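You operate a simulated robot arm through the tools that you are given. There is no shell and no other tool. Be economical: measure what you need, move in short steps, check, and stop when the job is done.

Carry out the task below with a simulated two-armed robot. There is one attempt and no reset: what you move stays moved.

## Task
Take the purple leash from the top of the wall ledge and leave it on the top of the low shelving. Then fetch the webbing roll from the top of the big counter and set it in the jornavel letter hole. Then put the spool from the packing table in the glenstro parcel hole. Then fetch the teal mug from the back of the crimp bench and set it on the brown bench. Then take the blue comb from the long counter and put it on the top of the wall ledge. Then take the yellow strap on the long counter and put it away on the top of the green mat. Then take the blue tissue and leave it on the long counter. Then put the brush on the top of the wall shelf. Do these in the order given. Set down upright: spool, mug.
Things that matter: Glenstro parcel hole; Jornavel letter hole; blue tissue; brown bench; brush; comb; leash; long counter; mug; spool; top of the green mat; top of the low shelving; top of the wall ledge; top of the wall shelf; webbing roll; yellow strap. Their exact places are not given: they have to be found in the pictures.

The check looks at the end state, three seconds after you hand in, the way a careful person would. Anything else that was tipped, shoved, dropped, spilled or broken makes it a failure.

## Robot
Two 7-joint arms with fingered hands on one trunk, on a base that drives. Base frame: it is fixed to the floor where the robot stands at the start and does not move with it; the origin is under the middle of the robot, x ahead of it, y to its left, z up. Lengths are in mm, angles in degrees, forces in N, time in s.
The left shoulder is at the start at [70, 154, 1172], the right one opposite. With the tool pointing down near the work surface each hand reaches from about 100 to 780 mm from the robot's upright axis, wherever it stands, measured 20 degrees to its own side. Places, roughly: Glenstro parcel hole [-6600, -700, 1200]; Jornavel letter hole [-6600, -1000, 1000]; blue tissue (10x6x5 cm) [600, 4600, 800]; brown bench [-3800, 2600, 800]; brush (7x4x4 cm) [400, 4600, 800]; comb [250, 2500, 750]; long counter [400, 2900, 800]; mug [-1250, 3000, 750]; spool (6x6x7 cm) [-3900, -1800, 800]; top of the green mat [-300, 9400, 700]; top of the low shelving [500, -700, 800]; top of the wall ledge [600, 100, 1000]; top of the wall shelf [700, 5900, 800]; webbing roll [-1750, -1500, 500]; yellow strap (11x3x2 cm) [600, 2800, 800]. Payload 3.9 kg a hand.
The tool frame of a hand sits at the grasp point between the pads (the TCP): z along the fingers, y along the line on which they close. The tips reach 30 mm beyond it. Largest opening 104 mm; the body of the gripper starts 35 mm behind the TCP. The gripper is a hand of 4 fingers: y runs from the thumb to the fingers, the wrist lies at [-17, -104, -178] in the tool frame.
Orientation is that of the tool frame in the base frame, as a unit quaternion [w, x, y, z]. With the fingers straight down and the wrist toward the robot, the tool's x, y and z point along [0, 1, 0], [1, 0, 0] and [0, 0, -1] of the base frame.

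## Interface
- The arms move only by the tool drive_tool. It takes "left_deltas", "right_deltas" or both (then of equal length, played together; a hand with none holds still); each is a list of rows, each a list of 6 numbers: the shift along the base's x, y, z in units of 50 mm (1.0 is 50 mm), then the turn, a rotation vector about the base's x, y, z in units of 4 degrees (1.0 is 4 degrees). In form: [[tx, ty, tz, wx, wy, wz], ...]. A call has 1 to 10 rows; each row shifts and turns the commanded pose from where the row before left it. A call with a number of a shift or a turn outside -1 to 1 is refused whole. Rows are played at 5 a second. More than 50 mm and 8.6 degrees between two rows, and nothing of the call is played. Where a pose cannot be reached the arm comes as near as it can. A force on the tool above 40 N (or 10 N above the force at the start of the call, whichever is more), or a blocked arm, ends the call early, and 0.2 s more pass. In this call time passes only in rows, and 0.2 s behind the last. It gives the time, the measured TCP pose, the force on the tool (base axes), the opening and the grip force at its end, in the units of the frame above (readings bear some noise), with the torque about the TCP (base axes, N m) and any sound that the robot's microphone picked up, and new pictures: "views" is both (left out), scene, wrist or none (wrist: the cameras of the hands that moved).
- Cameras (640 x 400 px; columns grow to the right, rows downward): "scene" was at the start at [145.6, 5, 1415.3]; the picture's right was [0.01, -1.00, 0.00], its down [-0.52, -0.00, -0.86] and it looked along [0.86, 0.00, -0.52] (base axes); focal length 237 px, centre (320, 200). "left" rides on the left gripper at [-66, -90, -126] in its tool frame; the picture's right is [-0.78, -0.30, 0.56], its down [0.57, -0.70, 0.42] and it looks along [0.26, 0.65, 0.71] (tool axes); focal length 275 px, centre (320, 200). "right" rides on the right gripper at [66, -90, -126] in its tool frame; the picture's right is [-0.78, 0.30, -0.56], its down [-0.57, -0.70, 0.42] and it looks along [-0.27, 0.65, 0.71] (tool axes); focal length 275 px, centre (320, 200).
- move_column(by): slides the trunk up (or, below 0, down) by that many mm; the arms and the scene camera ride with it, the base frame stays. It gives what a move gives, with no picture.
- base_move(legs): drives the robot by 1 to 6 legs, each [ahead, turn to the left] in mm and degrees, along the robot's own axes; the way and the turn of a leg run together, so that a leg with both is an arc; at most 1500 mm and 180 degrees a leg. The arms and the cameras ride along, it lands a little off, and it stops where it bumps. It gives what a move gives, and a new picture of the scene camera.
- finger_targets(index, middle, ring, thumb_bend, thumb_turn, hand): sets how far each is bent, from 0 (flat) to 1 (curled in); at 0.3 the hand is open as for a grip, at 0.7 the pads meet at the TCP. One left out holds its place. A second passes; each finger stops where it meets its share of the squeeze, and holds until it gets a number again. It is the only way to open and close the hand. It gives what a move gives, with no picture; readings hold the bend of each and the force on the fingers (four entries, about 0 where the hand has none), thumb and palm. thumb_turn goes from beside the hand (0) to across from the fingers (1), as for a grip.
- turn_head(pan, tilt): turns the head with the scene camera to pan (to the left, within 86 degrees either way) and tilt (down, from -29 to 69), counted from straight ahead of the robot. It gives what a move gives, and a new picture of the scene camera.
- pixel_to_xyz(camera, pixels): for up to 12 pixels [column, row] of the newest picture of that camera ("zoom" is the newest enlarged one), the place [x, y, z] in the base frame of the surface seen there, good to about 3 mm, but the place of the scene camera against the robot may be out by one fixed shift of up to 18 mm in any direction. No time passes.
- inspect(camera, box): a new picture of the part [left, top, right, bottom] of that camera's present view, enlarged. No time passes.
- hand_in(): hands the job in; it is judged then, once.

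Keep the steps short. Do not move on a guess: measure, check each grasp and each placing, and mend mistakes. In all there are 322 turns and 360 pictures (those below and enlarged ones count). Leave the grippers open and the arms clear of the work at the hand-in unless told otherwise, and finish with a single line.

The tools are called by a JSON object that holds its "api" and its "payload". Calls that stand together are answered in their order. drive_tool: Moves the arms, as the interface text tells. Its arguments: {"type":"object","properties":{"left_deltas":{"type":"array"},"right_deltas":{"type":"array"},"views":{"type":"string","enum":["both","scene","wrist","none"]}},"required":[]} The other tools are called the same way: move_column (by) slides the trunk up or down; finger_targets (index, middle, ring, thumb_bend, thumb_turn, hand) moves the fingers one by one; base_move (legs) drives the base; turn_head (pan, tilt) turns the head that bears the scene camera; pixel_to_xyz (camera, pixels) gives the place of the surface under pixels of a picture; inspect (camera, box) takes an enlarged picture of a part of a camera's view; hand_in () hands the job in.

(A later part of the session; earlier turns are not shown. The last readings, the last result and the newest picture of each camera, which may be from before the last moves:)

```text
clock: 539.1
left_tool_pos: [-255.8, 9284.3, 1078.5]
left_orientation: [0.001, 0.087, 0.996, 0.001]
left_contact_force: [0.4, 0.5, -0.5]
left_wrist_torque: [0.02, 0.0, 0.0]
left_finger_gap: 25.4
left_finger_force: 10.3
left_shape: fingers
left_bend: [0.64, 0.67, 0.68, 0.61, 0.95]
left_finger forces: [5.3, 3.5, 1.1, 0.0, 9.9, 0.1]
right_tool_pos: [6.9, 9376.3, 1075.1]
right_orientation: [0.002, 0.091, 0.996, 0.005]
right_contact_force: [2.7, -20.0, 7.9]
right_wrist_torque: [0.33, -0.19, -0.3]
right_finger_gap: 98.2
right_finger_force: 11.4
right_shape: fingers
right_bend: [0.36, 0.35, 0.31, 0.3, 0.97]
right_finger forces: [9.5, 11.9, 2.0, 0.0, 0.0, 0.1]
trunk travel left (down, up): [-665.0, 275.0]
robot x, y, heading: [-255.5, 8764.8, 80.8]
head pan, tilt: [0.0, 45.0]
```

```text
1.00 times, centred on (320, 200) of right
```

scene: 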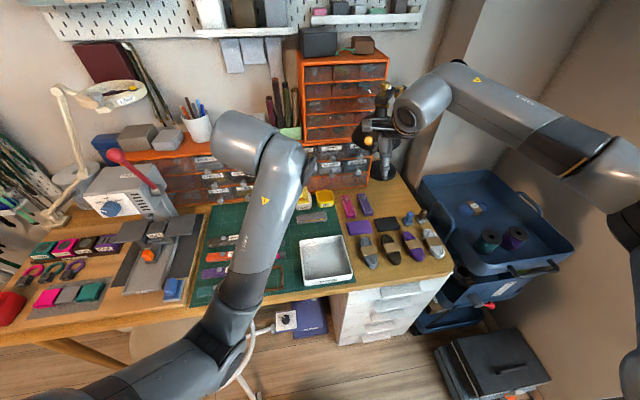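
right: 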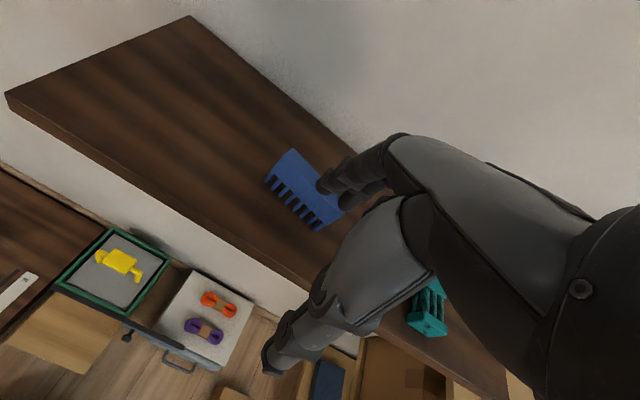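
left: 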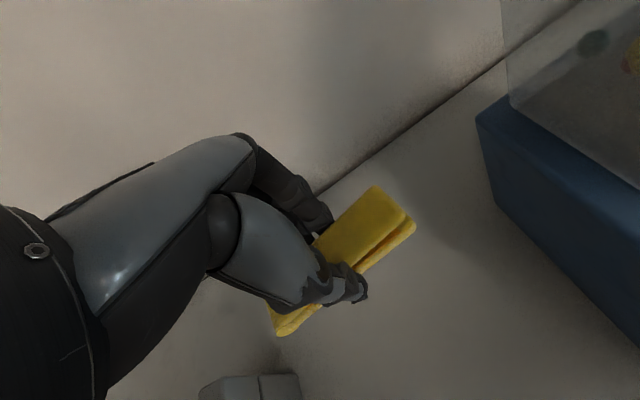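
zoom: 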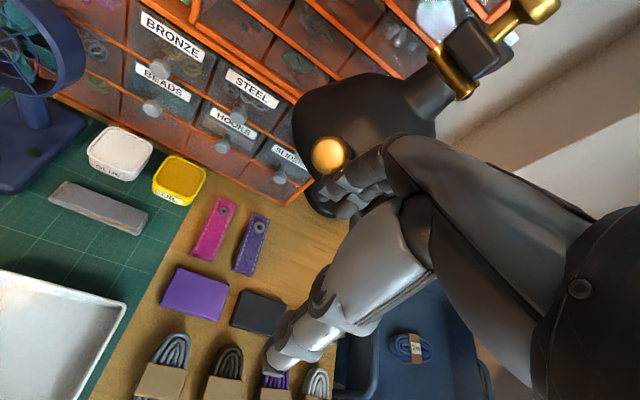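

The lamp's base looks flat on the table. I draw the right hand straight back, away from the shade.

{"api": "drive_tool", "payload": {"right_deltas": [[0, -0.3, 0, 0, 0, 0], [0, -0.5, 0, 0, 0, 0], [0, -0.8, 0, 0, 0, 0], [0, -0.9, 0, 0, 0, 0]], "views": "both"}}

{"api": "inspect", "payload": {"camera": "scene", "box": [310, 70, 450, 200]}}

```text
clock: 540.1
left_tool_pos: [-256.0, 9288.6, 1077.2]
left_orientation: [0.001, 0.088, 0.996, 0.0]
left_contact_force: [0.0, -0.1, -1.3]
left_wrist_torque: [0.0, -0.01, 0.01]
left_finger_gap: 25.4
left_finger_force: 9.7
left_shape: fingers
left_bend: [0.64, 0.67, 0.68, 0.61, 0.95]
left_finger forces: [5.4, 3.5, 1.2, 0.1, 9.9, 0.0]
right_tool_pos: [6.5, 9254.3, 1076.2]
right_orientation: [0.001, 0.093, 0.996, 0.004]
right_contact_force: [-0.6, -1.5, 0.9]
right_wrist_torque: [0.02, 0.01, 0.0]
right_finger_gap: 104.5
right_finger_force: 0.1
right_shape: fingers
right_bend: [0.3, 0.3, 0.3, 0.3, 0.97]
right_finger forces: [0.0, 0.0, 0.0, 0.0, 0.1, 0.0]
trunk travel left (down, up): [-665.0, 275.0]
robot x, y, heading: [-257.7, 8763.9, 81.0]
head pan, tilt: [0.0, 45.0]
```

scene: 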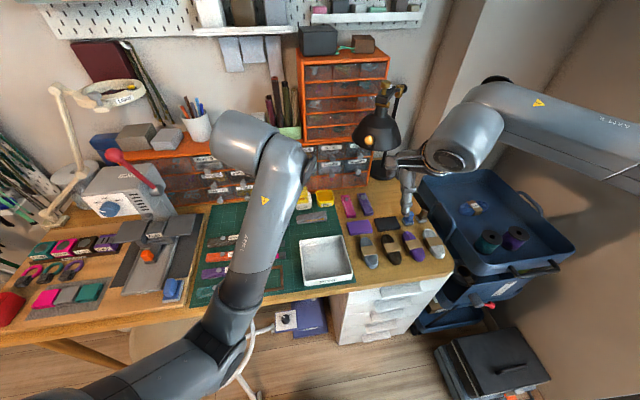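
right: 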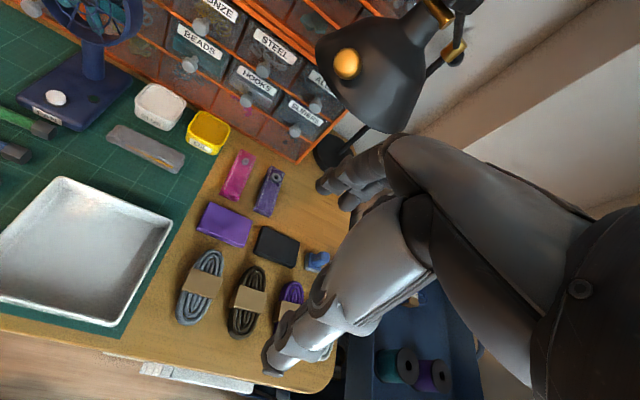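

```text
3.08 times, centred on (380, 135) of scene
```

zoom: 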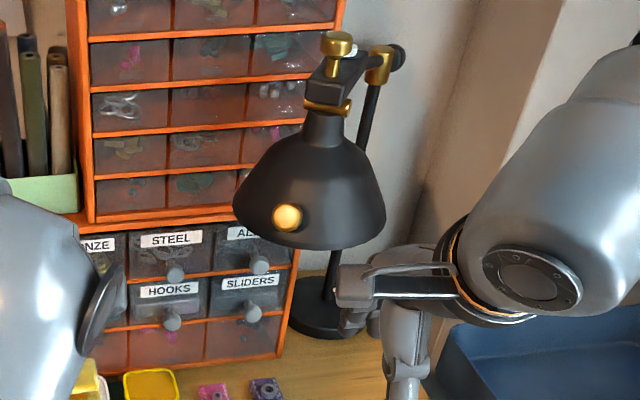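

The lamp stands as before. I look at the mat through the left wrist camera to find a free place.

{"api": "drive_tool", "payload": {"left_deltas": [[0, -0.1, 0, 0, 0, 0]], "views": "wrist"}}

{"api": "pixel_to_xyz", "payload": {"camera": "scene", "pixels": [[240, 205], [345, 210], [200, 300], [320, 225], [290, 250], [215, 215], [245, 295], [325, 240], [300, 285], [355, 285], [212, 230]]}}

```text
clock: 540.5
left_tool_pos: [-256.5, 9284.2, 1076.2]
left_orientation: [0.002, 0.087, 0.996, 0.0]
left_contact_force: [-0.3, 0.0, -0.9]
left_wrist_torque: [0.01, -0.01, 0.02]
left_finger_gap: 25.5
left_finger_force: 9.7
left_shape: fingers
left_bend: [0.64, 0.67, 0.68, 0.61, 0.95]
left_finger forces: [5.3, 3.5, 1.1, 0.0, 9.9, 0.0]
right_tool_pos: [7.7, 9256.4, 1076.9]
right_orientation: [0.002, 0.091, 0.996, 0.003]
right_contact_force: [-0.4, 0.0, -0.7]
right_wrist_torque: [0.02, 0.02, -0.03]
right_finger_gap: 104.4
right_finger_force: 0.1
right_shape: fingers
right_bend: [0.3, 0.3, 0.3, 0.3, 0.97]
right_finger forces: [0.0, 0.1, 0.1, 0.0, 0.1, 0.0]
trunk travel left (down, up): [-665.0, 275.0]
robot x, y, heading: [-257.6, 8765.5, 80.4]
head pan, tilt: [0.0, 45.0]
```

left: 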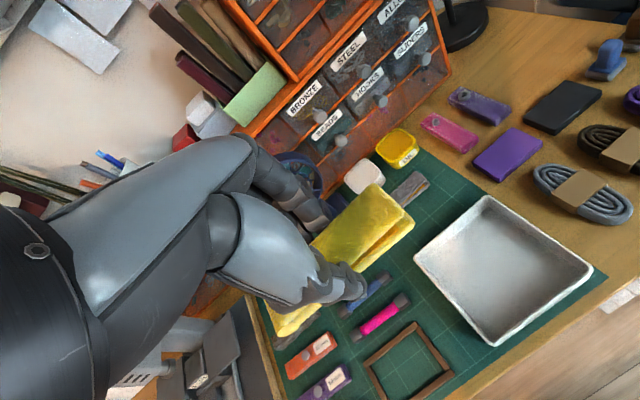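

```text
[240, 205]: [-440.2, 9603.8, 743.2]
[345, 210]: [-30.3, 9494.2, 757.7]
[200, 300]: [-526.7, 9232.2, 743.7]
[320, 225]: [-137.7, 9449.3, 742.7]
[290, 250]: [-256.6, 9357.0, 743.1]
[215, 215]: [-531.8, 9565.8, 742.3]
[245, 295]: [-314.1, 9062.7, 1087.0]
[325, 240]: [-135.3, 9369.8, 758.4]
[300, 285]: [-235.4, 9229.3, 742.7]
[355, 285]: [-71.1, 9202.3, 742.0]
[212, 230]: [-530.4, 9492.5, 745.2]
```

{"api": "pixel_to_xyz", "payload": {"camera": "left", "pixels": [[416, 258], [486, 340], [487, 198], [408, 300], [360, 335], [385, 280], [418, 325], [412, 188], [385, 205], [440, 215], [420, 290], [455, 375]]}}

```text
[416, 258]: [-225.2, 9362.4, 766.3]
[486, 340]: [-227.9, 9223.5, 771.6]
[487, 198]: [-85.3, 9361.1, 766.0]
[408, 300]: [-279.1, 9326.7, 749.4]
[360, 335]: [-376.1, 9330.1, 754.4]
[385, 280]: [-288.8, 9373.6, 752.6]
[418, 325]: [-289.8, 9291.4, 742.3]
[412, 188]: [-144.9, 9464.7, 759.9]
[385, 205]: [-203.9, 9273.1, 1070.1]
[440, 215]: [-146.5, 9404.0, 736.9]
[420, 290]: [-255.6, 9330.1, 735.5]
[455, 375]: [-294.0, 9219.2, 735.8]
```

{"api": "drive_tool", "payload": {"left_deltas": [[-0.5, -0.3, 0.3, 0, 0, 0]], "right_deltas": [[0, 0, 0.1, 0, 0, 0]], "views": "wrist"}}

{"api": "pixel_to_xyz", "payload": {"camera": "right", "pixels": [[112, 130], [183, 168], [135, 120], [78, 130], [35, 125], [60, 178], [172, 222], [120, 180], [90, 165], [15, 150], [130, 210], [60, 200]]}}

```text
clock: 541.1
left_tool_pos: [-326.7, 9286.5, 1083.8]
left_orientation: [-0.071, 0.053, 0.996, 0.012]
left_contact_force: [-0.7, 0.5, 0.1]
left_wrist_torque: [0.0, -0.05, 0.05]
left_finger_gap: 25.5
left_finger_force: 9.9
left_shape: fingers
left_bend: [0.64, 0.67, 0.69, 0.61, 0.95]
left_finger forces: [5.1, 3.3, 1.0, 0.0, 9.8, 0.1]
right_tool_pos: [6.3, 9257.7, 1079.4]
right_orientation: [0.001, 0.092, 0.996, 0.003]
right_contact_force: [0.0, -0.5, 0.1]
right_wrist_torque: [0.0, -0.01, 0.0]
right_finger_gap: 104.6
right_finger_force: 0.1
right_shape: fingers
right_bend: [0.3, 0.3, 0.3, 0.3, 0.97]
right_finger forces: [0.0, 0.1, 0.0, 0.0, 0.0, 0.1]
trunk travel left (down, up): [-665.0, 275.0]
robot x, y, heading: [-256.9, 8764.9, 80.6]
head pan, tilt: [0.0, 45.0]
stopped in row 1 (left hand): the arm was blocked; the commanded pose is now the measured one
```

right: 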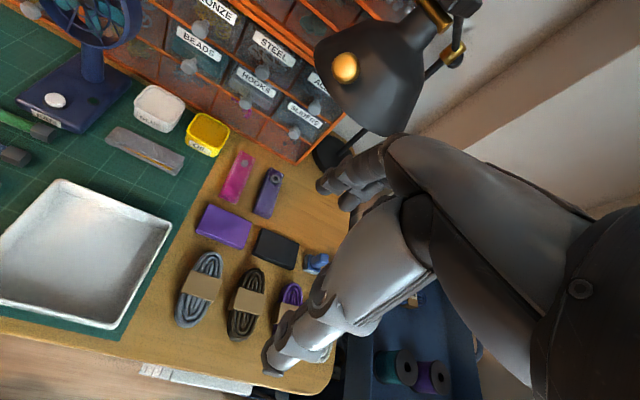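
left: 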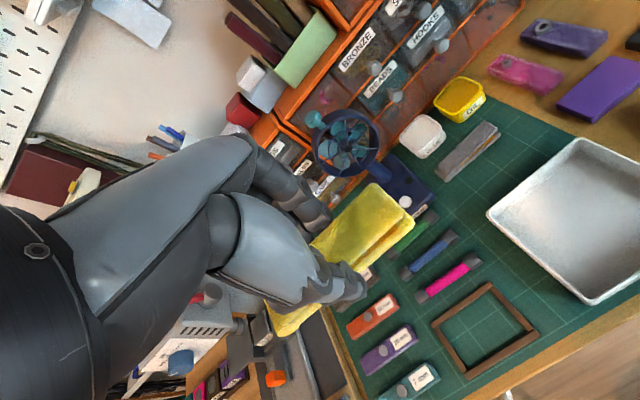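

```text
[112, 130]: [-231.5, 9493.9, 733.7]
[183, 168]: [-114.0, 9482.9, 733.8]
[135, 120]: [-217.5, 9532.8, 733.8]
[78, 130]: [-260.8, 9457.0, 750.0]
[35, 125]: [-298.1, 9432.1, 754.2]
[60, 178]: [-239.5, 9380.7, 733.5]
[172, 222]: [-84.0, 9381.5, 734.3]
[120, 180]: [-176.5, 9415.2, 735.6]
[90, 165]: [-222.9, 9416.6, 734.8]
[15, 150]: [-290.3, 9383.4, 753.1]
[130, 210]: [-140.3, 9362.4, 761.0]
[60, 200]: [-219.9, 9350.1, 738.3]
```

The free strip on the mat is at about x −240…−90, y 9370…9440, between the tray and the grey bar. I straighten the left hand and move above (−155, 9405).

{"api": "drive_tool", "payload": {"left_deltas": [[0.5, 0, 0, -0.2, -1, 0], [0.5, 0.2, 0, -0.25, -1, 0], [0.6, 0.4, 0, 0, 0, 0], [0.6, 0.5, -0.3, 0, 0, 0], [0.6, 0.6, -0.4, 0, 0, 0], [0.64, 0.68, -0.3, 0, 0, 0]], "views": "both"}}

```text
clock: 542.7
left_tool_pos: [-191.7, 9427.3, 1030.6]
left_orientation: [-0.027, 0.029, 0.999, 0.01]
left_contact_force: [0.1, 0.2, -0.1]
left_wrist_torque: [0.01, -0.01, 0.01]
left_finger_gap: 25.5
left_finger_force: 9.4
left_shape: fingers
left_bend: [0.64, 0.67, 0.69, 0.61, 0.95]
left_finger forces: [5.2, 3.4, 1.1, 0.0, 9.7, 0.1]
right_tool_pos: [6.5, 9256.1, 1079.1]
right_orientation: [0.002, 0.092, 0.996, 0.003]
right_contact_force: [0.2, -0.4, 0.0]
right_wrist_torque: [0.01, -0.03, 0.01]
right_finger_gap: 104.4
right_finger_force: 0.0
right_shape: fingers
right_bend: [0.3, 0.3, 0.3, 0.3, 0.97]
right_finger forces: [0.1, 0.0, 0.0, 0.0, 0.0, 0.0]
trunk travel left (down, up): [-665.0, 275.0]
robot x, y, heading: [-259.7, 8766.5, 80.5]
head pan, tilt: [0.0, 45.0]
stopped in row 6 (left hand): the arm was blocked; the commanded pose is now the measured one
```

scene: 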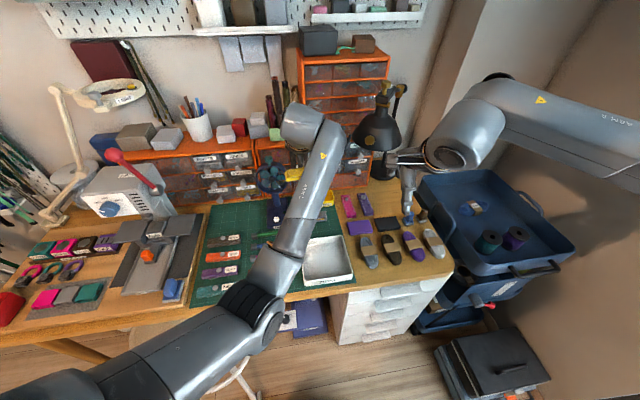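
left: 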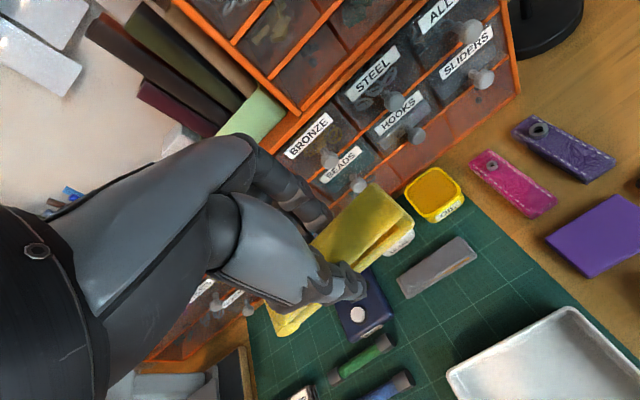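

The arm stalled again, with no force on the tool, so it is likely a joint limit. I step gently toward the target with the tilt corrected.

{"api": "drive_tool", "payload": {"left_deltas": [[0.2, -0.2, -0.5, -0.15, -0.4, 0], [0.2, -0.2, -0.5, -0.15, -0.35, 0], [0.2, 0, -0.5, 0, 0, 0]], "views": "none"}}

```text
clock: 543.7
left_tool_pos: [-205.0, 9436.0, 964.3]
left_orientation: [-0.034, 0.003, 0.999, 0.025]
left_contact_force: [0.1, -0.4, -0.5]
left_wrist_torque: [0.01, 0.01, -0.03]
left_finger_gap: 25.5
left_finger_force: 9.8
left_shape: fingers
left_bend: [0.64, 0.67, 0.69, 0.61, 0.95]
left_finger forces: [5.3, 3.4, 1.0, 0.0, 9.7, 0.0]
right_tool_pos: [8.7, 9257.0, 1078.5]
right_orientation: [0.001, 0.091, 0.996, 0.002]
right_contact_force: [-0.8, 0.5, 0.5]
right_wrist_torque: [0.01, 0.01, 0.03]
right_finger_gap: 104.2
right_finger_force: 0.1
right_shape: fingers
right_bend: [0.3, 0.3, 0.3, 0.3, 0.97]
right_finger forces: [0.1, 0.0, 0.0, 0.0, 0.0, 0.0]
trunk travel left (down, up): [-665.0, 275.0]
robot x, y, heading: [-260.9, 8764.9, 80.6]
head pan, tilt: [0.0, 45.0]
stopped in row 3 (left hand): the arm was blocked; the commanded pose is now the measured one
```

The hand drifts away from the command, so something is pushing the arm. I look down at my arms.

{"api": "turn_head", "payload": {"pan": 20, "tilt": 68}}

```text
clock: 544.6
left_tool_pos: [-204.2, 9434.9, 964.1]
left_orientation: [-0.034, 0.003, 0.999, 0.024]
left_contact_force: [-0.8, 0.1, -0.2]
left_wrist_torque: [-0.02, 0.0, 0.01]
left_finger_gap: 25.3
left_finger_force: 9.6
left_shape: fingers
left_bend: [0.64, 0.67, 0.69, 0.61, 0.95]
left_finger forces: [5.2, 3.4, 0.9, 0.1, 9.7, 0.0]
right_tool_pos: [6.8, 9256.5, 1078.1]
right_orientation: [0.001, 0.092, 0.996, 0.003]
right_contact_force: [0.8, 0.8, -0.9]
right_wrist_torque: [-0.01, 0.01, 0.0]
right_finger_gap: 104.4
right_finger_force: 0.1
right_shape: fingers
right_bend: [0.3, 0.3, 0.3, 0.3, 0.97]
right_finger forces: [0.0, 0.0, 0.1, 0.1, 0.0, 0.1]
trunk travel left (down, up): [-665.0, 275.0]
robot x, y, heading: [-255.5, 8762.8, 80.5]
head pan, tilt: [20.0, 68.0]
```

scene: 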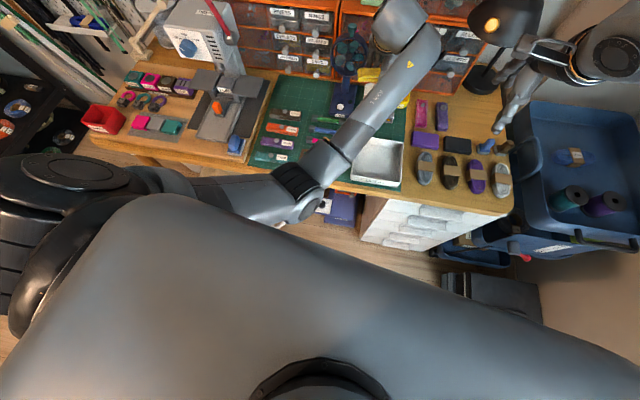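

The left elbow is folded in front of my chest. I raise the hand a little, turn the base 20° right so the target lies on my left side, and then move the hand outward.

{"api": "drive_tool", "payload": {"left_deltas": [[0, -0.5, 0.6, 0, 0, 0], [0, -0.7, 0.6, 0, 0, 0]], "views": "none"}}

{"api": "base_move", "payload": {"legs": [[0, -20]]}}

```text
clock: 545.4
left_tool_pos: [-250.0, 9399.0, 1032.7]
left_orientation: [-0.075, -0.027, 0.996, 0.05]
left_contact_force: [0.0, -0.3, -0.4]
left_wrist_torque: [0.01, -0.01, 0.02]
left_finger_gap: 25.4
left_finger_force: 9.8
left_shape: fingers
left_bend: [0.64, 0.67, 0.69, 0.61, 0.95]
left_finger forces: [5.2, 3.4, 1.0, 0.0, 9.6, 0.1]
right_tool_pos: [6.4, 9257.7, 1078.5]
right_orientation: [0.001, 0.091, 0.996, 0.002]
right_contact_force: [-0.6, -0.3, -0.3]
right_wrist_torque: [-0.01, 0.01, 0.01]
right_finger_gap: 104.4
right_finger_force: 0.1
right_shape: fingers
right_bend: [0.3, 0.3, 0.3, 0.3, 0.97]
right_finger forces: [0.0, 0.0, 0.1, 0.0, 0.0, 0.1]
trunk travel left (down, up): [-665.0, 275.0]
robot x, y, heading: [-259.7, 8763.8, 80.5]
head pan, tilt: [20.0, 68.0]
stopped in row 2 (left hand): the arm was blocked; the commanded pose is now the measured one
```

```text
clock: 546.9
left_tool_pos: [-35.9, 9358.2, 1031.7]
left_orientation: [-0.066, 0.145, 0.985, 0.063]
left_contact_force: [-0.3, -1.2, 0.1]
left_wrist_torque: [0.03, 0.01, -0.01]
left_finger_gap: 25.2
left_finger_force: 9.5
left_shape: fingers
left_bend: [0.64, 0.67, 0.69, 0.61, 0.95]
left_finger forces: [5.0, 3.3, 1.0, 0.1, 9.6, 0.0]
right_tool_pos: [156.9, 9136.9, 1078.7]
right_orientation: [0.003, 0.263, 0.965, 0.002]
right_contact_force: [0.4, 0.3, -0.2]
right_wrist_torque: [0.02, -0.01, 0.02]
right_finger_gap: 104.3
right_finger_force: 0.1
right_shape: fingers
right_bend: [0.3, 0.3, 0.3, 0.3, 0.97]
right_finger forces: [0.0, 0.0, 0.0, 0.1, 0.1, 0.0]
trunk travel left (down, up): [-665.0, 275.0]
robot x, y, heading: [-258.5, 8761.1, 60.6]
head pan, tilt: [20.0, 68.0]
```

scene: 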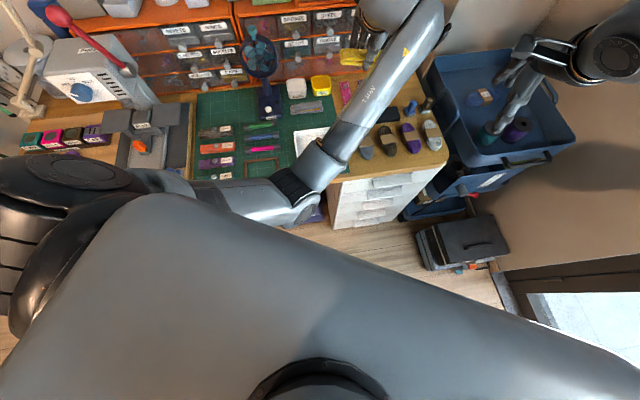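

Now I move the left hand outward to the left and undo the tilt in small steps.

{"api": "drive_tool", "payload": {"left_deltas": [[-0.5, 0.1, 0.1, 0, 0, 0], [-0.5, 0.1, 0.1, -0.5, -0.4, 0], [-0.5, 0.1, 0, -0.5, -0.4, 0], [-0.5, 0.2, 0, -0.5, -0.4, 0], [-0.4, 0.3, 0, -0.6, -0.4, 0]], "views": "scene"}}

```text
clock: 548.1
left_tool_pos: [-155.0, 9399.1, 1040.4]
left_orientation: [0.002, 0.146, 0.989, -0.003]
left_contact_force: [-0.4, -0.5, -1.0]
left_wrist_torque: [-0.01, -0.02, -0.01]
left_finger_gap: 25.4
left_finger_force: 9.1
left_shape: fingers
left_bend: [0.64, 0.67, 0.69, 0.61, 0.95]
left_finger forces: [5.1, 3.2, 1.0, 0.0, 9.5, 0.0]
right_tool_pos: [159.4, 9137.4, 1079.1]
right_orientation: [0.002, 0.263, 0.965, 0.003]
right_contact_force: [-0.2, 0.7, -0.7]
right_wrist_torque: [0.0, -0.02, 0.01]
right_finger_gap: 104.5
right_finger_force: 0.1
right_shape: fingers
right_bend: [0.3, 0.3, 0.3, 0.3, 0.97]
right_finger forces: [0.0, 0.0, 0.0, 0.0, 0.0, 0.0]
trunk travel left (down, up): [-665.0, 275.0]
robot x, y, heading: [-258.3, 8767.0, 60.6]
head pan, tilt: [20.0, 68.0]
```

scene: 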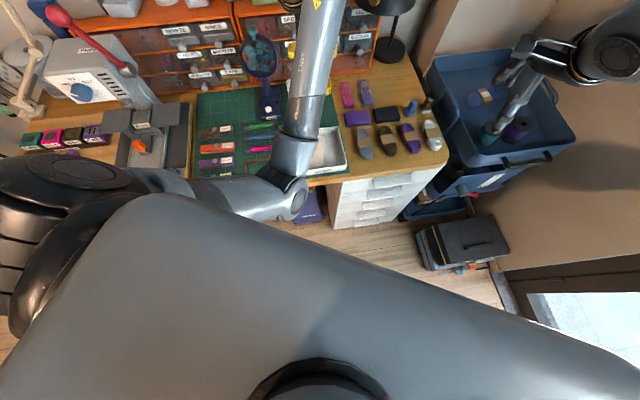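

Now the hand is straight and over the spot. I turn it 16° to align the strap with the strip and lower part way.

{"api": "drive_tool", "payload": {"left_deltas": [[0, 0.02, -0.3, 0, 0, 1], [0, 0.02, -0.6, 0, 0, 1], [0, 0.02, -0.8, 0, 0, 1], [0, 0.02, -0.8, 0, 0, 1], [0, 0, -0.8, 0, 0, 0]], "views": "both"}}

```text
clock: 549.5
left_tool_pos: [-189.2, 9434.1, 899.8]
left_orientation: [-0.029, -0.008, 0.999, 0.037]
left_contact_force: [0.1, -0.3, 0.2]
left_wrist_torque: [0.01, 0.02, -0.02]
left_finger_gap: 25.1
left_finger_force: 9.4
left_shape: fingers
left_bend: [0.64, 0.67, 0.69, 0.61, 0.95]
left_finger forces: [5.1, 3.3, 1.0, 0.0, 9.5, 0.1]
right_tool_pos: [157.9, 9136.6, 1078.2]
right_orientation: [0.001, 0.263, 0.965, 0.002]
right_contact_force: [-0.1, -0.6, 0.6]
right_wrist_torque: [0.04, 0.01, -0.03]
right_finger_gap: 104.5
right_finger_force: 0.1
right_shape: fingers
right_bend: [0.3, 0.3, 0.3, 0.3, 0.97]
right_finger forces: [0.0, 0.0, 0.0, 0.0, 0.1, 0.0]
trunk travel left (down, up): [-665.0, 275.0]
robot x, y, heading: [-258.5, 8767.5, 60.4]
head pan, tilt: [20.0, 68.0]
stopped in row 5 (left hand): the arm was blocked; the commanded pose is now the measured one
```

scene: 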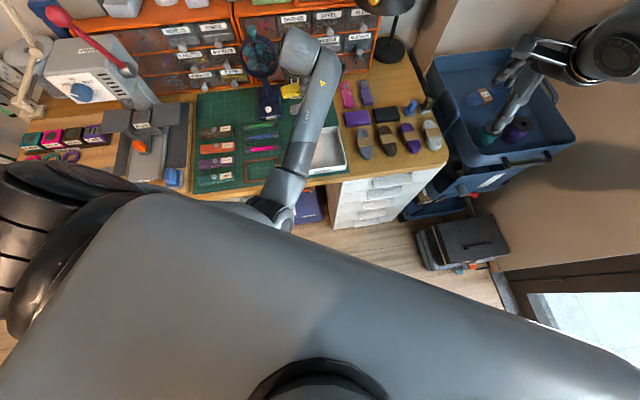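
left: 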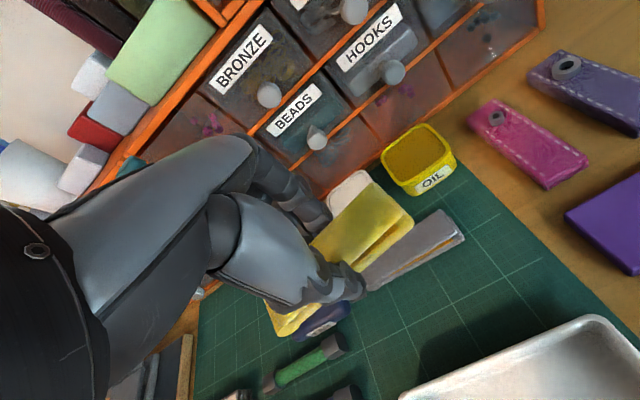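

Turning the wrist that way runs into a limit. Better to stand further right so the target is on my left. I first raise, untwist and draw the hand in.

{"api": "drive_tool", "payload": {"left_deltas": [[0.2, -0.2, 0.5, -0.5, -0.4, -1], [0.2, -0.2, 0.7, -0.5, -0.4, -1], [0, -0.4, 0.7, 0, 0, -1], [-0.2, -0.6, 0.5, 0, 0, -1], [-0.3, -0.8, 0.2, 0, 0, -1], [-0.3, -0.8, 0, 0, 0, -1]], "views": "none"}}

```text
clock: 550.9
left_tool_pos: [-246.8, 9311.5, 1041.3]
left_orientation: [-0.065, 0.176, 0.982, 0.036]
left_contact_force: [-0.2, -1.2, -1.5]
left_wrist_torque: [0.04, 0.03, 0.02]
left_finger_gap: 25.2
left_finger_force: 9.8
left_shape: fingers
left_bend: [0.64, 0.67, 0.69, 0.61, 0.95]
left_finger forces: [5.2, 3.4, 1.0, 0.1, 9.8, 0.0]
right_tool_pos: [156.9, 9136.2, 1079.9]
right_orientation: [0.001, 0.262, 0.965, 0.003]
right_contact_force: [-0.5, -0.3, 0.1]
right_wrist_torque: [0.02, -0.06, -0.02]
right_finger_gap: 104.8
right_finger_force: 0.1
right_shape: fingers
right_bend: [0.3, 0.3, 0.3, 0.3, 0.97]
right_finger forces: [0.0, 0.0, 0.0, 0.1, 0.0, 0.0]
trunk travel left (down, up): [-665.0, 275.0]
robot x, y, heading: [-261.2, 8766.9, 60.9]
head pan, tilt: [20.0, 68.0]
stopped in row 6 (left hand): the arm was blocked; the commanded pose is now the measured one
```

I rotate the hand further the other way to swing the elbow out.

{"api": "drive_tool", "payload": {"left_deltas": [[0, 0.1, 0, -0.3, -0.4, -1], [0, 0.1, 0, -0.3, -0.4, -1], [0, 0, 0, -0.3, -0.4, -1], [0, 0, 0, 0, 0, -1], [0, 0, 0, 0, 0, -1], [0, 0, 0, 0, 0, -1], [0, 0, 0, 0, 0, -1], [0, 0, 0, 0, 0, -1]], "views": "scene"}}

```text
clock: 552.7
left_tool_pos: [-244.9, 9321.1, 1040.6]
left_orientation: [-0.012, 0.442, 0.897, 0.023]
left_contact_force: [-0.7, -0.4, -1.6]
left_wrist_torque: [0.01, 0.0, 0.02]
left_finger_gap: 25.1
left_finger_force: 10.2
left_shape: fingers
left_bend: [0.64, 0.67, 0.69, 0.61, 0.95]
left_finger forces: [5.3, 3.4, 1.1, 0.0, 9.7, 0.0]
right_tool_pos: [158.2, 9136.8, 1079.4]
right_orientation: [0.002, 0.263, 0.965, 0.002]
right_contact_force: [-0.3, -0.4, 0.0]
right_wrist_torque: [0.01, 0.0, -0.02]
right_finger_gap: 104.6
right_finger_force: 0.2
right_shape: fingers
right_bend: [0.3, 0.3, 0.3, 0.3, 0.97]
right_finger forces: [0.0, 0.1, 0.0, 0.1, 0.0, 0.0]
trunk travel left (down, up): [-665.0, 275.0]
robot x, y, heading: [-258.6, 8764.4, 60.6]
head pan, tilt: [20.0, 68.0]
```

scene: 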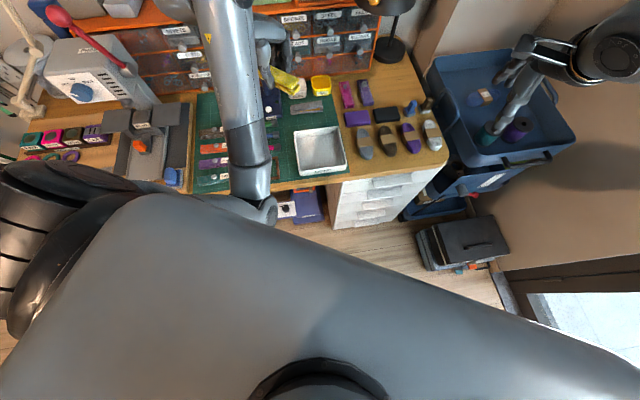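

Free now. I check the floor boxes on the right before shifting the base.

{"api": "pixel_to_xyz", "payload": {"camera": "scene", "pixels": [[440, 265], [420, 235], [480, 250], [400, 215], [460, 185], [350, 225], [300, 215], [345, 185], [500, 290]]}}

```text
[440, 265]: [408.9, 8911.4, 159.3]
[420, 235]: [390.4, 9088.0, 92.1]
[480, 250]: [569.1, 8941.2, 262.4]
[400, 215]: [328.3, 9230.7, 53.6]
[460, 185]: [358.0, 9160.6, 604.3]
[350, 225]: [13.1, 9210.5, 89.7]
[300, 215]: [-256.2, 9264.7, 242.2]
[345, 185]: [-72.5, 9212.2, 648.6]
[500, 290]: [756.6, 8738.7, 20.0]
```

The boxes start at x≈380. I shift the base 230 mm to the right and face the table.

{"api": "base_move", "payload": {"legs": [[0, -60.6], [230, 0], [0, 90]]}}

{"api": "turn_head", "payload": {"pan": 10, "tilt": 50}}

```text
clock: 560.9
left_tool_pos: [-299.8, 9256.4, 1039.8]
left_orientation: [-0.017, 0.191, 0.981, 0.018]
left_contact_force: [0.4, -0.1, -0.5]
left_wrist_torque: [0.03, 0.01, 0.01]
left_finger_gap: 24.7
left_finger_force: 8.5
left_shape: fingers
left_bend: [0.64, 0.67, 0.69, 0.61, 0.95]
left_finger forces: [5.1, 3.1, 0.8, 0.0, 9.1, 0.1]
right_tool_pos: [143.8, 9300.6, 1078.1]
right_orientation: [0.001, 0.0, 1.0, 0.003]
right_contact_force: [-0.5, 0.8, 0.1]
right_wrist_torque: [0.01, 0.01, -0.01]
right_finger_gap: 104.4
right_finger_force: 0.1
right_shape: fingers
right_bend: [0.3, 0.3, 0.3, 0.3, 0.97]
right_finger forces: [0.1, 0.1, 0.0, 0.0, 0.0, 0.1]
trunk travel left (down, up): [-665.0, 275.0]
robot x, y, heading: [-29.7, 8769.5, 90.9]
head pan, tilt: [20.0, 68.0]
```

scene: 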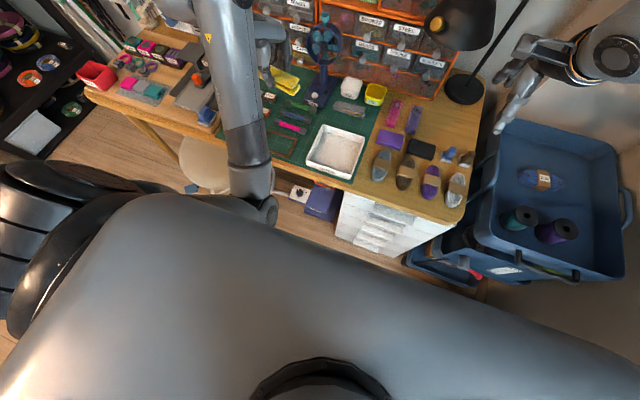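

```text
clock: 561.7
left_tool_pos: [-299.6, 9256.9, 1040.1]
left_orientation: [-0.017, 0.191, 0.981, 0.019]
left_contact_force: [0.5, -0.3, -0.8]
left_wrist_torque: [-0.02, 0.01, 0.0]
left_finger_gap: 24.5
left_finger_force: 9.1
left_shape: fingers
left_bend: [0.64, 0.67, 0.69, 0.61, 0.95]
left_finger forces: [5.0, 3.1, 0.8, 0.0, 9.0, 0.1]
right_tool_pos: [143.5, 9301.2, 1079.4]
right_orientation: [0.001, 0.001, 1.0, 0.003]
right_contact_force: [-0.4, 0.1, -0.5]
right_wrist_torque: [0.0, -0.02, -0.01]
right_finger_gap: 104.2
right_finger_force: 0.0
right_shape: fingers
right_bend: [0.3, 0.3, 0.3, 0.3, 0.97]
right_finger forces: [0.0, 0.0, 0.0, 0.0, 0.0, 0.1]
trunk travel left (down, up): [-665.0, 275.0]
robot x, y, heading: [-26.4, 8770.0, 90.6]
head pan, tilt: [10.0, 50.0]
```

scene: 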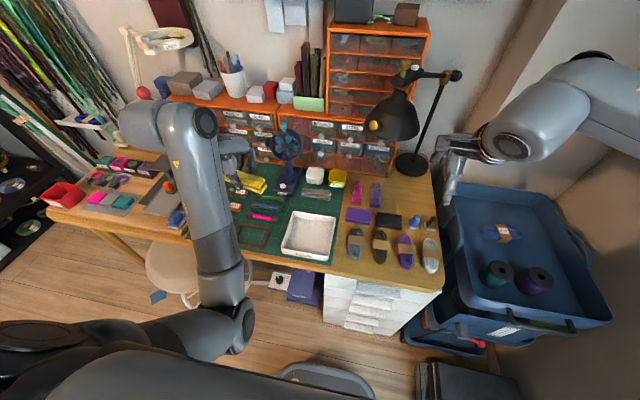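

Good position. I move the left hand over the strip with a modest yaw.

{"api": "drive_tool", "payload": {"left_deltas": [[0.6, 0.3, 0, -0.3, -0.2, 0.6], [0.6, 0.4, 0, -0.3, -0.2, 0.6], [0.6, 0.6, -0.1, 0, 0, 0.6], [0.5, 0.7, -0.3, 0, 0, 0.6], [0.5, 0.8, -0.3, 0, 0, 0.6]], "views": "both"}}

```text
clock: 562.9
left_tool_pos: [-158.9, 9401.4, 1004.5]
left_orientation: [-0.001, 0.087, 0.996, -0.003]
left_contact_force: [-0.5, -0.2, -0.1]
left_wrist_torque: [-0.01, 0.01, 0.0]
left_finger_gap: 24.3
left_finger_force: 9.2
left_shape: fingers
left_bend: [0.64, 0.67, 0.69, 0.61, 0.95]
left_finger forces: [5.2, 3.3, 0.8, 0.0, 9.1, 0.0]
right_tool_pos: [143.9, 9302.0, 1078.1]
right_orientation: [0.0, 0.001, 1.0, 0.003]
right_contact_force: [0.6, 0.4, -1.0]
right_wrist_torque: [0.0, 0.03, -0.03]
right_finger_gap: 104.5
right_finger_force: 0.0
right_shape: fingers
right_bend: [0.3, 0.3, 0.3, 0.3, 0.97]
right_finger forces: [0.1, 0.0, 0.1, 0.0, 0.0, 0.0]
trunk travel left (down, up): [-665.0, 275.0]
robot x, y, heading: [-25.7, 8767.9, 91.2]
head pan, tilt: [10.0, 50.0]
```

scene: 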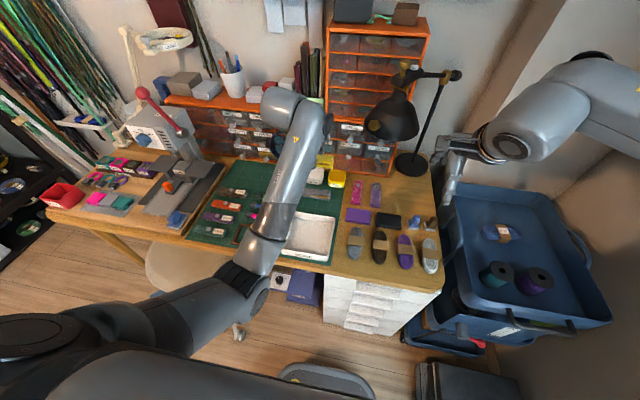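
left: 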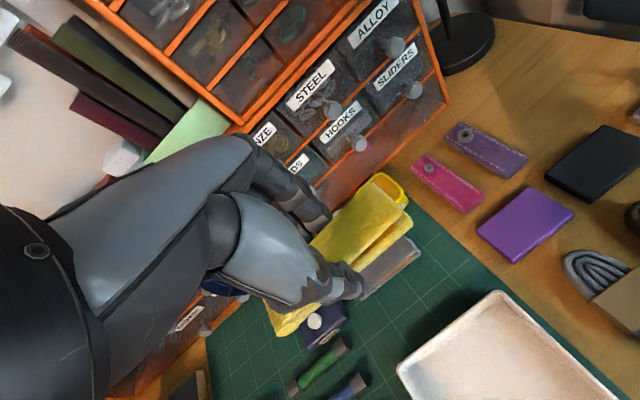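

Unblocked. I lower to about z 835 and check clearances.

{"api": "drive_tool", "payload": {"left_deltas": [[0, 0.08, -0.8, 0, 0, 0], [0, 0, -0.8, 0, 0, 0], [0, 0, -0.9, 0, 0, 0], [0, 0, -0.8, 0, 0, 0]], "views": "wrist"}}

{"api": "pixel_to_xyz", "payload": {"camera": "left", "pixels": [[285, 325], [400, 200], [350, 225], [380, 240], [400, 285], [440, 215], [420, 250], [330, 340], [360, 300]]}}

```text
clock: 563.9
left_tool_pos: [-159.4, 9402.9, 838.8]
left_orientation: [0.0, 0.087, 0.996, -0.001]
left_contact_force: [0.5, 0.0, 0.4]
left_wrist_torque: [0.05, -0.05, -0.04]
left_finger_gap: 24.6
left_finger_force: 8.7
left_shape: fingers
left_bend: [0.64, 0.67, 0.69, 0.61, 0.95]
left_finger forces: [5.0, 3.0, 0.8, 0.1, 9.0, 0.1]
right_tool_pos: [144.3, 9301.3, 1078.5]
right_orientation: [0.001, 0.001, 1.0, 0.001]
right_contact_force: [0.5, -0.5, -0.1]
right_wrist_torque: [0.01, -0.01, 0.01]
right_finger_gap: 104.4
right_finger_force: 0.1
right_shape: fingers
right_bend: [0.3, 0.3, 0.3, 0.3, 0.97]
right_finger forces: [0.0, 0.1, 0.0, 0.1, 0.0, 0.1]
trunk travel left (down, up): [-665.0, 275.0]
robot x, y, heading: [-26.6, 8770.3, 91.0]
head pan, tilt: [10.0, 50.0]
```

left: 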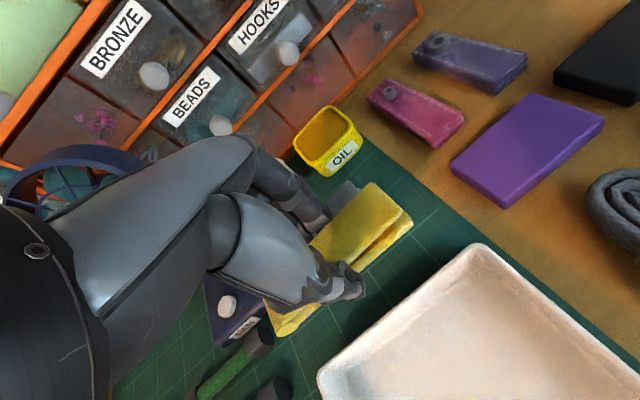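

```text
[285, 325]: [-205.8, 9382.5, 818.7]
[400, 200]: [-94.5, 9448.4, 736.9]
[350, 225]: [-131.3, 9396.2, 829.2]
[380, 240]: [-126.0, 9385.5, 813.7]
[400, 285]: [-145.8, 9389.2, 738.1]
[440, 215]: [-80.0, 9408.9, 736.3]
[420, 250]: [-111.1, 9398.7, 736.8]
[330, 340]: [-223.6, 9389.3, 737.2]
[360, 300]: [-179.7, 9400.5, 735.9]
```

The spot is clear. I shift 15 mm right and lower nearly to the mat.

{"api": "drive_tool", "payload": {"left_deltas": [[0.3, 0, -0.5, 0, 0, 0], [0, 0, -0.5, 0, 0, 0], [0, 0, -0.14, 0, 0, 0]], "views": "wrist"}}

```text
clock: 564.7
left_tool_pos: [-143.0, 9400.9, 782.7]
left_orientation: [0.0, 0.086, 0.996, 0.0]
left_contact_force: [0.1, -0.3, -0.2]
left_wrist_torque: [-0.01, 0.03, -0.01]
left_finger_gap: 24.3
left_finger_force: 9.8
left_shape: fingers
left_bend: [0.64, 0.67, 0.69, 0.62, 0.95]
left_finger forces: [5.3, 3.5, 0.9, 0.0, 10.3, 0.0]
right_tool_pos: [143.9, 9300.8, 1078.7]
right_orientation: [0.001, 0.001, 1.0, 0.001]
right_contact_force: [0.3, 0.0, -0.7]
right_wrist_torque: [0.01, 0.01, 0.0]
right_finger_gap: 104.5
right_finger_force: 0.1
right_shape: fingers
right_bend: [0.3, 0.3, 0.3, 0.3, 0.97]
right_finger forces: [0.0, 0.1, 0.1, 0.2, 0.0, 0.1]
trunk travel left (down, up): [-665.0, 275.0]
robot x, y, heading: [-23.2, 8767.5, 91.1]
head pan, tilt: [10.0, 50.0]
```

left: 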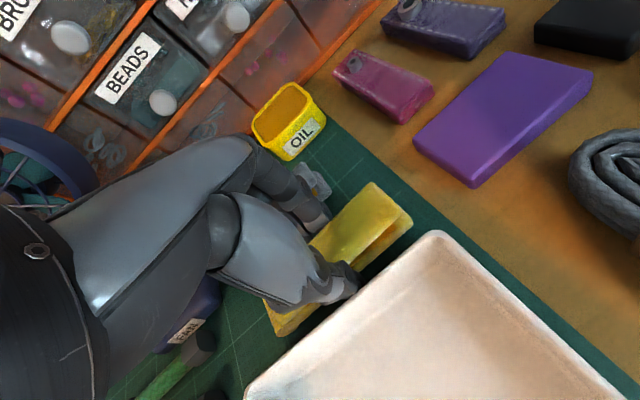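

The thumb is close to the tray rim. I shift 6 mm away and lower to contact.

{"api": "drive_tool", "payload": {"left_deltas": [[0, 0.12, 0, 0, 0, 0], [0, 0, -0.1, 0, 0, 0], [0, 0, -0.08, 0, 0, 0]], "views": "none"}}

```text
clock: 565.5
left_tool_pos: [-144.3, 9407.9, 774.2]
left_orientation: [0.0, 0.087, 0.996, 0.0]
left_contact_force: [0.3, -0.5, -0.4]
left_wrist_torque: [-0.01, 0.0, -0.03]
left_finger_gap: 24.7
left_finger_force: 10.0
left_shape: fingers
left_bend: [0.64, 0.67, 0.69, 0.62, 0.95]
left_finger forces: [5.2, 3.3, 0.8, 0.0, 9.5, 0.0]
right_tool_pos: [143.5, 9300.9, 1078.7]
right_orientation: [0.001, 0.001, 1.0, 0.003]
right_contact_force: [-0.1, 0.7, -0.3]
right_wrist_torque: [0.01, -0.01, 0.02]
right_finger_gap: 104.5
right_finger_force: 0.0
right_shape: fingers
right_bend: [0.3, 0.3, 0.3, 0.3, 0.97]
right_finger forces: [0.1, 0.1, 0.1, 0.1, 0.0, 0.0]
trunk travel left (down, up): [-665.0, 275.0]
robot x, y, heading: [-28.6, 8770.6, 91.1]
head pan, tilt: [10.0, 50.0]
```

{"api": "drive_tool", "payload": {"left_deltas": [[0, 0, -0.06, 0, 0, 0], [0, 0, -0.05, 0, 0, 0]], "views": "none"}}

```text
clock: 566.1
left_tool_pos: [-143.2, 9407.2, 769.6]
left_orientation: [0.0, 0.087, 0.996, 0.0]
left_contact_force: [-0.4, -1.1, 5.6]
left_wrist_torque: [-0.06, -0.05, -0.04]
left_finger_gap: 24.5
left_finger_force: 10.2
left_shape: fingers
left_bend: [0.64, 0.67, 0.69, 0.62, 0.95]
left_finger forces: [5.7, 3.4, 1.0, 0.0, 9.7, 0.0]
right_tool_pos: [145.4, 9299.5, 1079.6]
right_orientation: [0.001, 0.0, 1.0, 0.003]
right_contact_force: [0.5, 1.1, -0.7]
right_wrist_torque: [0.02, 0.01, 0.02]
right_finger_gap: 104.3
right_finger_force: 0.0
right_shape: fingers
right_bend: [0.3, 0.3, 0.3, 0.3, 0.97]
right_finger forces: [0.0, 0.0, 0.1, 0.1, 0.1, 0.1]
trunk travel left (down, up): [-665.0, 275.0]
robot x, y, heading: [-27.6, 8770.0, 91.0]
head pan, tilt: [10.0, 50.0]
```

Contact at 5.6 N. I open only a little, because neighbours are close, and then rise.

{"api": "finger_targets", "payload": {"hand": "left", "index": 0.58, "middle": 0.6, "ring": 0.6, "thumb_bend": 0.56}}

{"api": "drive_tool", "payload": {"left_deltas": [[0, 0, 0.2, 0, 0, 0], [0, 0, 0.5, 0, 0, 0], [0, 0, 0.8, 0, 0, 0], [0, 0, 0.9, 0, 0, 0]], "views": "both"}}

```text
clock: 567.1
left_tool_pos: [-143.3, 9406.9, 769.5]
left_orientation: [0.0, 0.088, 0.996, 0.0]
left_contact_force: [-0.3, -2.1, 4.6]
left_wrist_torque: [0.09, -0.03, -0.02]
left_finger_gap: 34.1
left_finger_force: 2.0
left_shape: fingers
left_bend: [0.59, 0.61, 0.6, 0.56, 0.97]
left_finger forces: [3.0, 1.6, 0.0, 0.0, 0.0, 0.1]
right_tool_pos: [142.4, 9299.8, 1078.3]
right_orientation: [0.0, 0.001, 1.0, 0.003]
right_contact_force: [0.7, 0.2, 1.3]
right_wrist_torque: [0.05, -0.01, 0.01]
right_finger_gap: 104.5
right_finger_force: 0.1
right_shape: fingers
right_bend: [0.3, 0.3, 0.3, 0.3, 0.97]
right_finger forces: [0.0, 0.0, 0.0, 0.0, 0.0, 0.0]
trunk travel left (down, up): [-665.0, 275.0]
robot x, y, heading: [-25.5, 8772.9, 91.1]
head pan, tilt: [10.0, 50.0]
```

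```text
clock: 568.1
left_tool_pos: [-143.2, 9407.9, 889.2]
left_orientation: [0.0, 0.087, 0.996, -0.001]
left_contact_force: [-0.7, -0.2, -0.1]
left_wrist_torque: [0.0, -0.01, 0.0]
left_finger_gap: 36.7
left_finger_force: 0.0
left_shape: fingers
left_bend: [0.57, 0.6, 0.6, 0.56, 0.97]
left_finger forces: [0.1, 0.0, 0.1, 0.1, 0.0, 0.1]
right_tool_pos: [144.0, 9300.9, 1080.0]
right_orientation: [0.001, 0.001, 1.0, 0.002]
right_contact_force: [0.7, 0.7, 0.0]
right_wrist_torque: [0.02, 0.01, -0.01]
right_finger_gap: 104.8
right_finger_force: 0.2
right_shape: fingers
right_bend: [0.3, 0.3, 0.3, 0.3, 0.97]
right_finger forces: [0.1, 0.0, 0.0, 0.0, 0.0, 0.0]
trunk travel left (down, up): [-665.0, 275.0]
robot x, y, heading: [-28.8, 8770.3, 90.7]
head pan, tilt: [10.0, 50.0]
```

scene: 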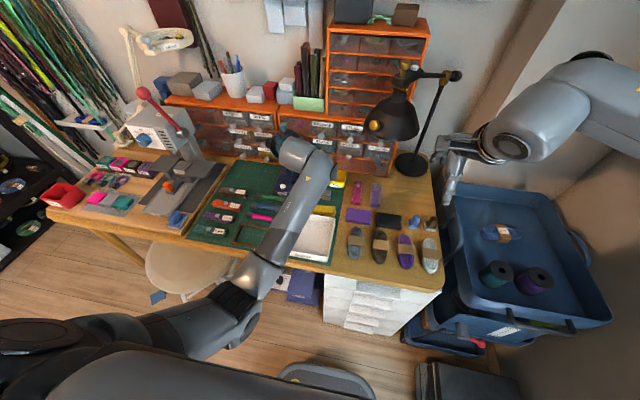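
left: 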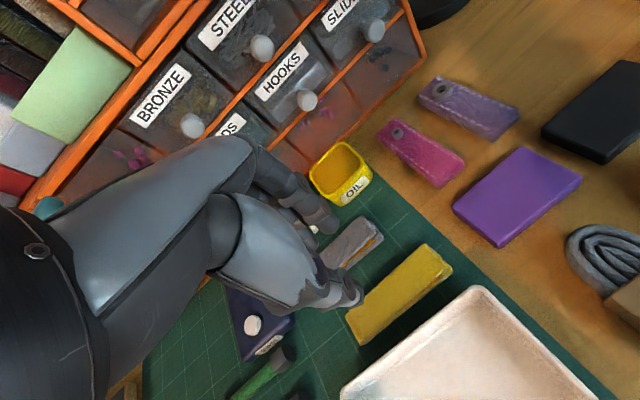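

The strap lies on the mat, clear of its neighbours. I raise the hand, open it, draw it in with the elbow out, and start back.

{"api": "drive_tool", "payload": {"left_deltas": [[0, 0, 0.9, 0, 0, 0], [0, 0, 0.9, 0, 0, -0.5], [0, -0.2, 0.8, 0, 0, -1], [-0.2, -0.6, 0.4, 0, 0, -1], [-0.4, -0.8, 0, 0, 0, -1], [-0.4, -0.7, 0, 0, 0, -1], [-0.3, -0.6, 0, 0, 0, -1]], "views": "none"}}

{"api": "finger_targets", "payload": {"hand": "left", "index": 0.3, "middle": 0.3, "ring": 0.3, "thumb_bend": 0.3}}

```text
clock: 569.7
left_tool_pos: [-211.8, 9260.4, 1040.9]
left_orientation: [-0.001, 0.277, 0.961, 0.0]
left_contact_force: [1.1, -0.1, -0.7]
left_wrist_torque: [0.02, 0.03, 0.0]
left_finger_gap: 36.7
left_finger_force: 0.1
left_shape: fingers
left_bend: [0.57, 0.6, 0.6, 0.56, 0.97]
left_finger forces: [0.0, 0.0, 0.0, 0.1, 0.0, 0.1]
right_tool_pos: [144.0, 9300.4, 1078.7]
right_orientation: [0.002, 0.0, 1.0, 0.002]
right_contact_force: [-0.1, -0.4, 0.1]
right_wrist_torque: [-0.04, 0.03, -0.01]
right_finger_gap: 104.4
right_finger_force: 0.1
right_shape: fingers
right_bend: [0.3, 0.3, 0.3, 0.3, 0.97]
right_finger forces: [0.0, 0.0, 0.0, 0.1, 0.0, 0.0]
trunk travel left (down, up): [-665.0, 275.0]
robot x, y, heading: [-29.3, 8769.9, 91.1]
head pan, tilt: [10.0, 50.0]
```

```text
clock: 570.7
left_tool_pos: [-210.1, 9260.8, 1040.2]
left_orientation: [-0.001, 0.276, 0.961, -0.002]
left_contact_force: [0.1, -0.1, 0.1]
left_wrist_torque: [-0.01, -0.01, -0.01]
left_finger_gap: 104.2
left_finger_force: 0.0
left_shape: fingers
left_bend: [0.3, 0.3, 0.3, 0.3, 0.97]
left_finger forces: [0.0, 0.0, 0.1, 0.0, 0.0, 0.0]
right_tool_pos: [143.9, 9301.4, 1078.9]
right_orientation: [0.001, 0.001, 1.0, 0.003]
right_contact_force: [0.0, -0.1, 0.1]
right_wrist_torque: [0.02, -0.02, 0.04]
right_finger_gap: 104.4
right_finger_force: 0.1
right_shape: fingers
right_bend: [0.3, 0.3, 0.3, 0.3, 0.97]
right_finger forces: [0.1, 0.0, 0.0, 0.0, 0.0, 0.0]
trunk travel left (down, up): [-665.0, 275.0]
robot x, y, heading: [-26.8, 8770.0, 91.0]
head pan, tilt: [10.0, 50.0]
```

I retrace the way: back off, turn, and thread past the side table and lamp toward the doorway.

{"api": "base_move", "payload": {"legs": [[-200, 0], [0, 110], [1400, 0], [243, 0]]}}

{"api": "base_move", "payload": {"legs": [[0, 48.2], [1047, 0]]}}

```text
clock: 584.8
left_tool_pos: [-1945.8, 7653.0, 1040.6]
left_orientation: [0.0, -0.63, 0.777, 0.001]
left_contact_force: [0.7, 0.6, -0.4]
left_wrist_torque: [0.02, 0.0, -0.03]
left_finger_gap: 104.3
left_finger_force: 0.1
left_shape: fingers
left_bend: [0.3, 0.3, 0.3, 0.3, 0.97]
left_finger forces: [0.0, 0.0, 0.0, 0.0, 0.0, 0.0]
right_tool_pos: [-2104.0, 7971.9, 1079.7]
right_orientation: [0.001, 0.819, -0.573, -0.002]
right_contact_force: [0.7, 0.0, 0.1]
right_wrist_torque: [0.0, 0.01, -0.01]
right_finger_gap: 104.5
right_finger_force: 0.0
right_shape: fingers
right_bend: [0.3, 0.3, 0.3, 0.3, 0.97]
right_finger forces: [0.1, 0.0, 0.0, 0.0, 0.1, 0.0]
trunk travel left (down, up): [-665.0, 275.0]
robot x, y, heading: [-1545.7, 7992.6, -158.9]
head pan, tilt: [10.0, 50.0]
```

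scene: 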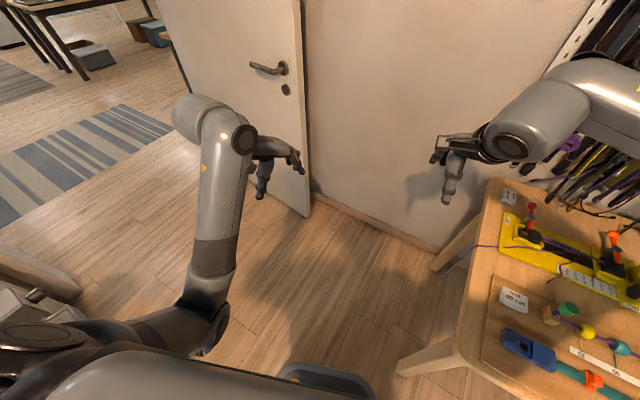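

```text
clock: 592.4
left_tool_pos: [-1965.3, 6494.6, 1040.5]
left_orientation: [0.0, 0.886, -0.465, 0.0]
left_contact_force: [0.0, 0.0, -0.4]
left_wrist_torque: [0.03, -0.02, 0.01]
left_finger_gap: 104.3
left_finger_force: 0.1
left_shape: fingers
left_bend: [0.3, 0.3, 0.3, 0.3, 0.97]
left_finger forces: [0.0, 0.1, 0.1, 0.1, 0.0, 0.0]
right_tool_pos: [-2305.2, 6598.6, 1079.1]
right_orientation: [0.003, 0.979, -0.203, -0.001]
right_contact_force: [-0.1, 0.2, 0.0]
right_wrist_torque: [0.02, 0.01, -0.02]
right_finger_gap: 104.3
right_finger_force: 0.1
right_shape: fingers
right_bend: [0.3, 0.3, 0.3, 0.3, 0.97]
right_finger forces: [0.1, 0.0, 0.1, 0.0, 0.0, 0.0]
trunk travel left (down, up): [-665.0, 275.0]
robot x, y, heading: [-1933.3, 7015.5, -112.5]
head pan, tilt: [10.0, 50.0]
```

scene: 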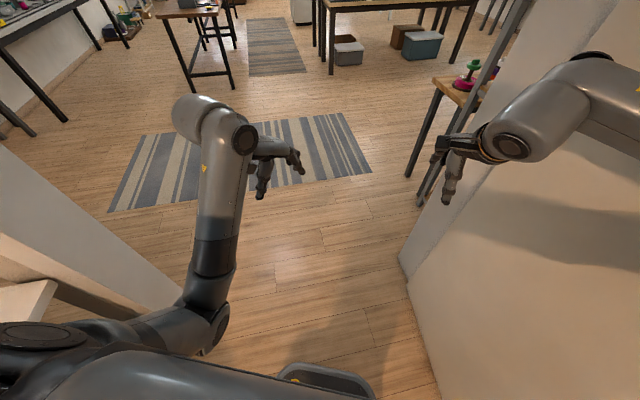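

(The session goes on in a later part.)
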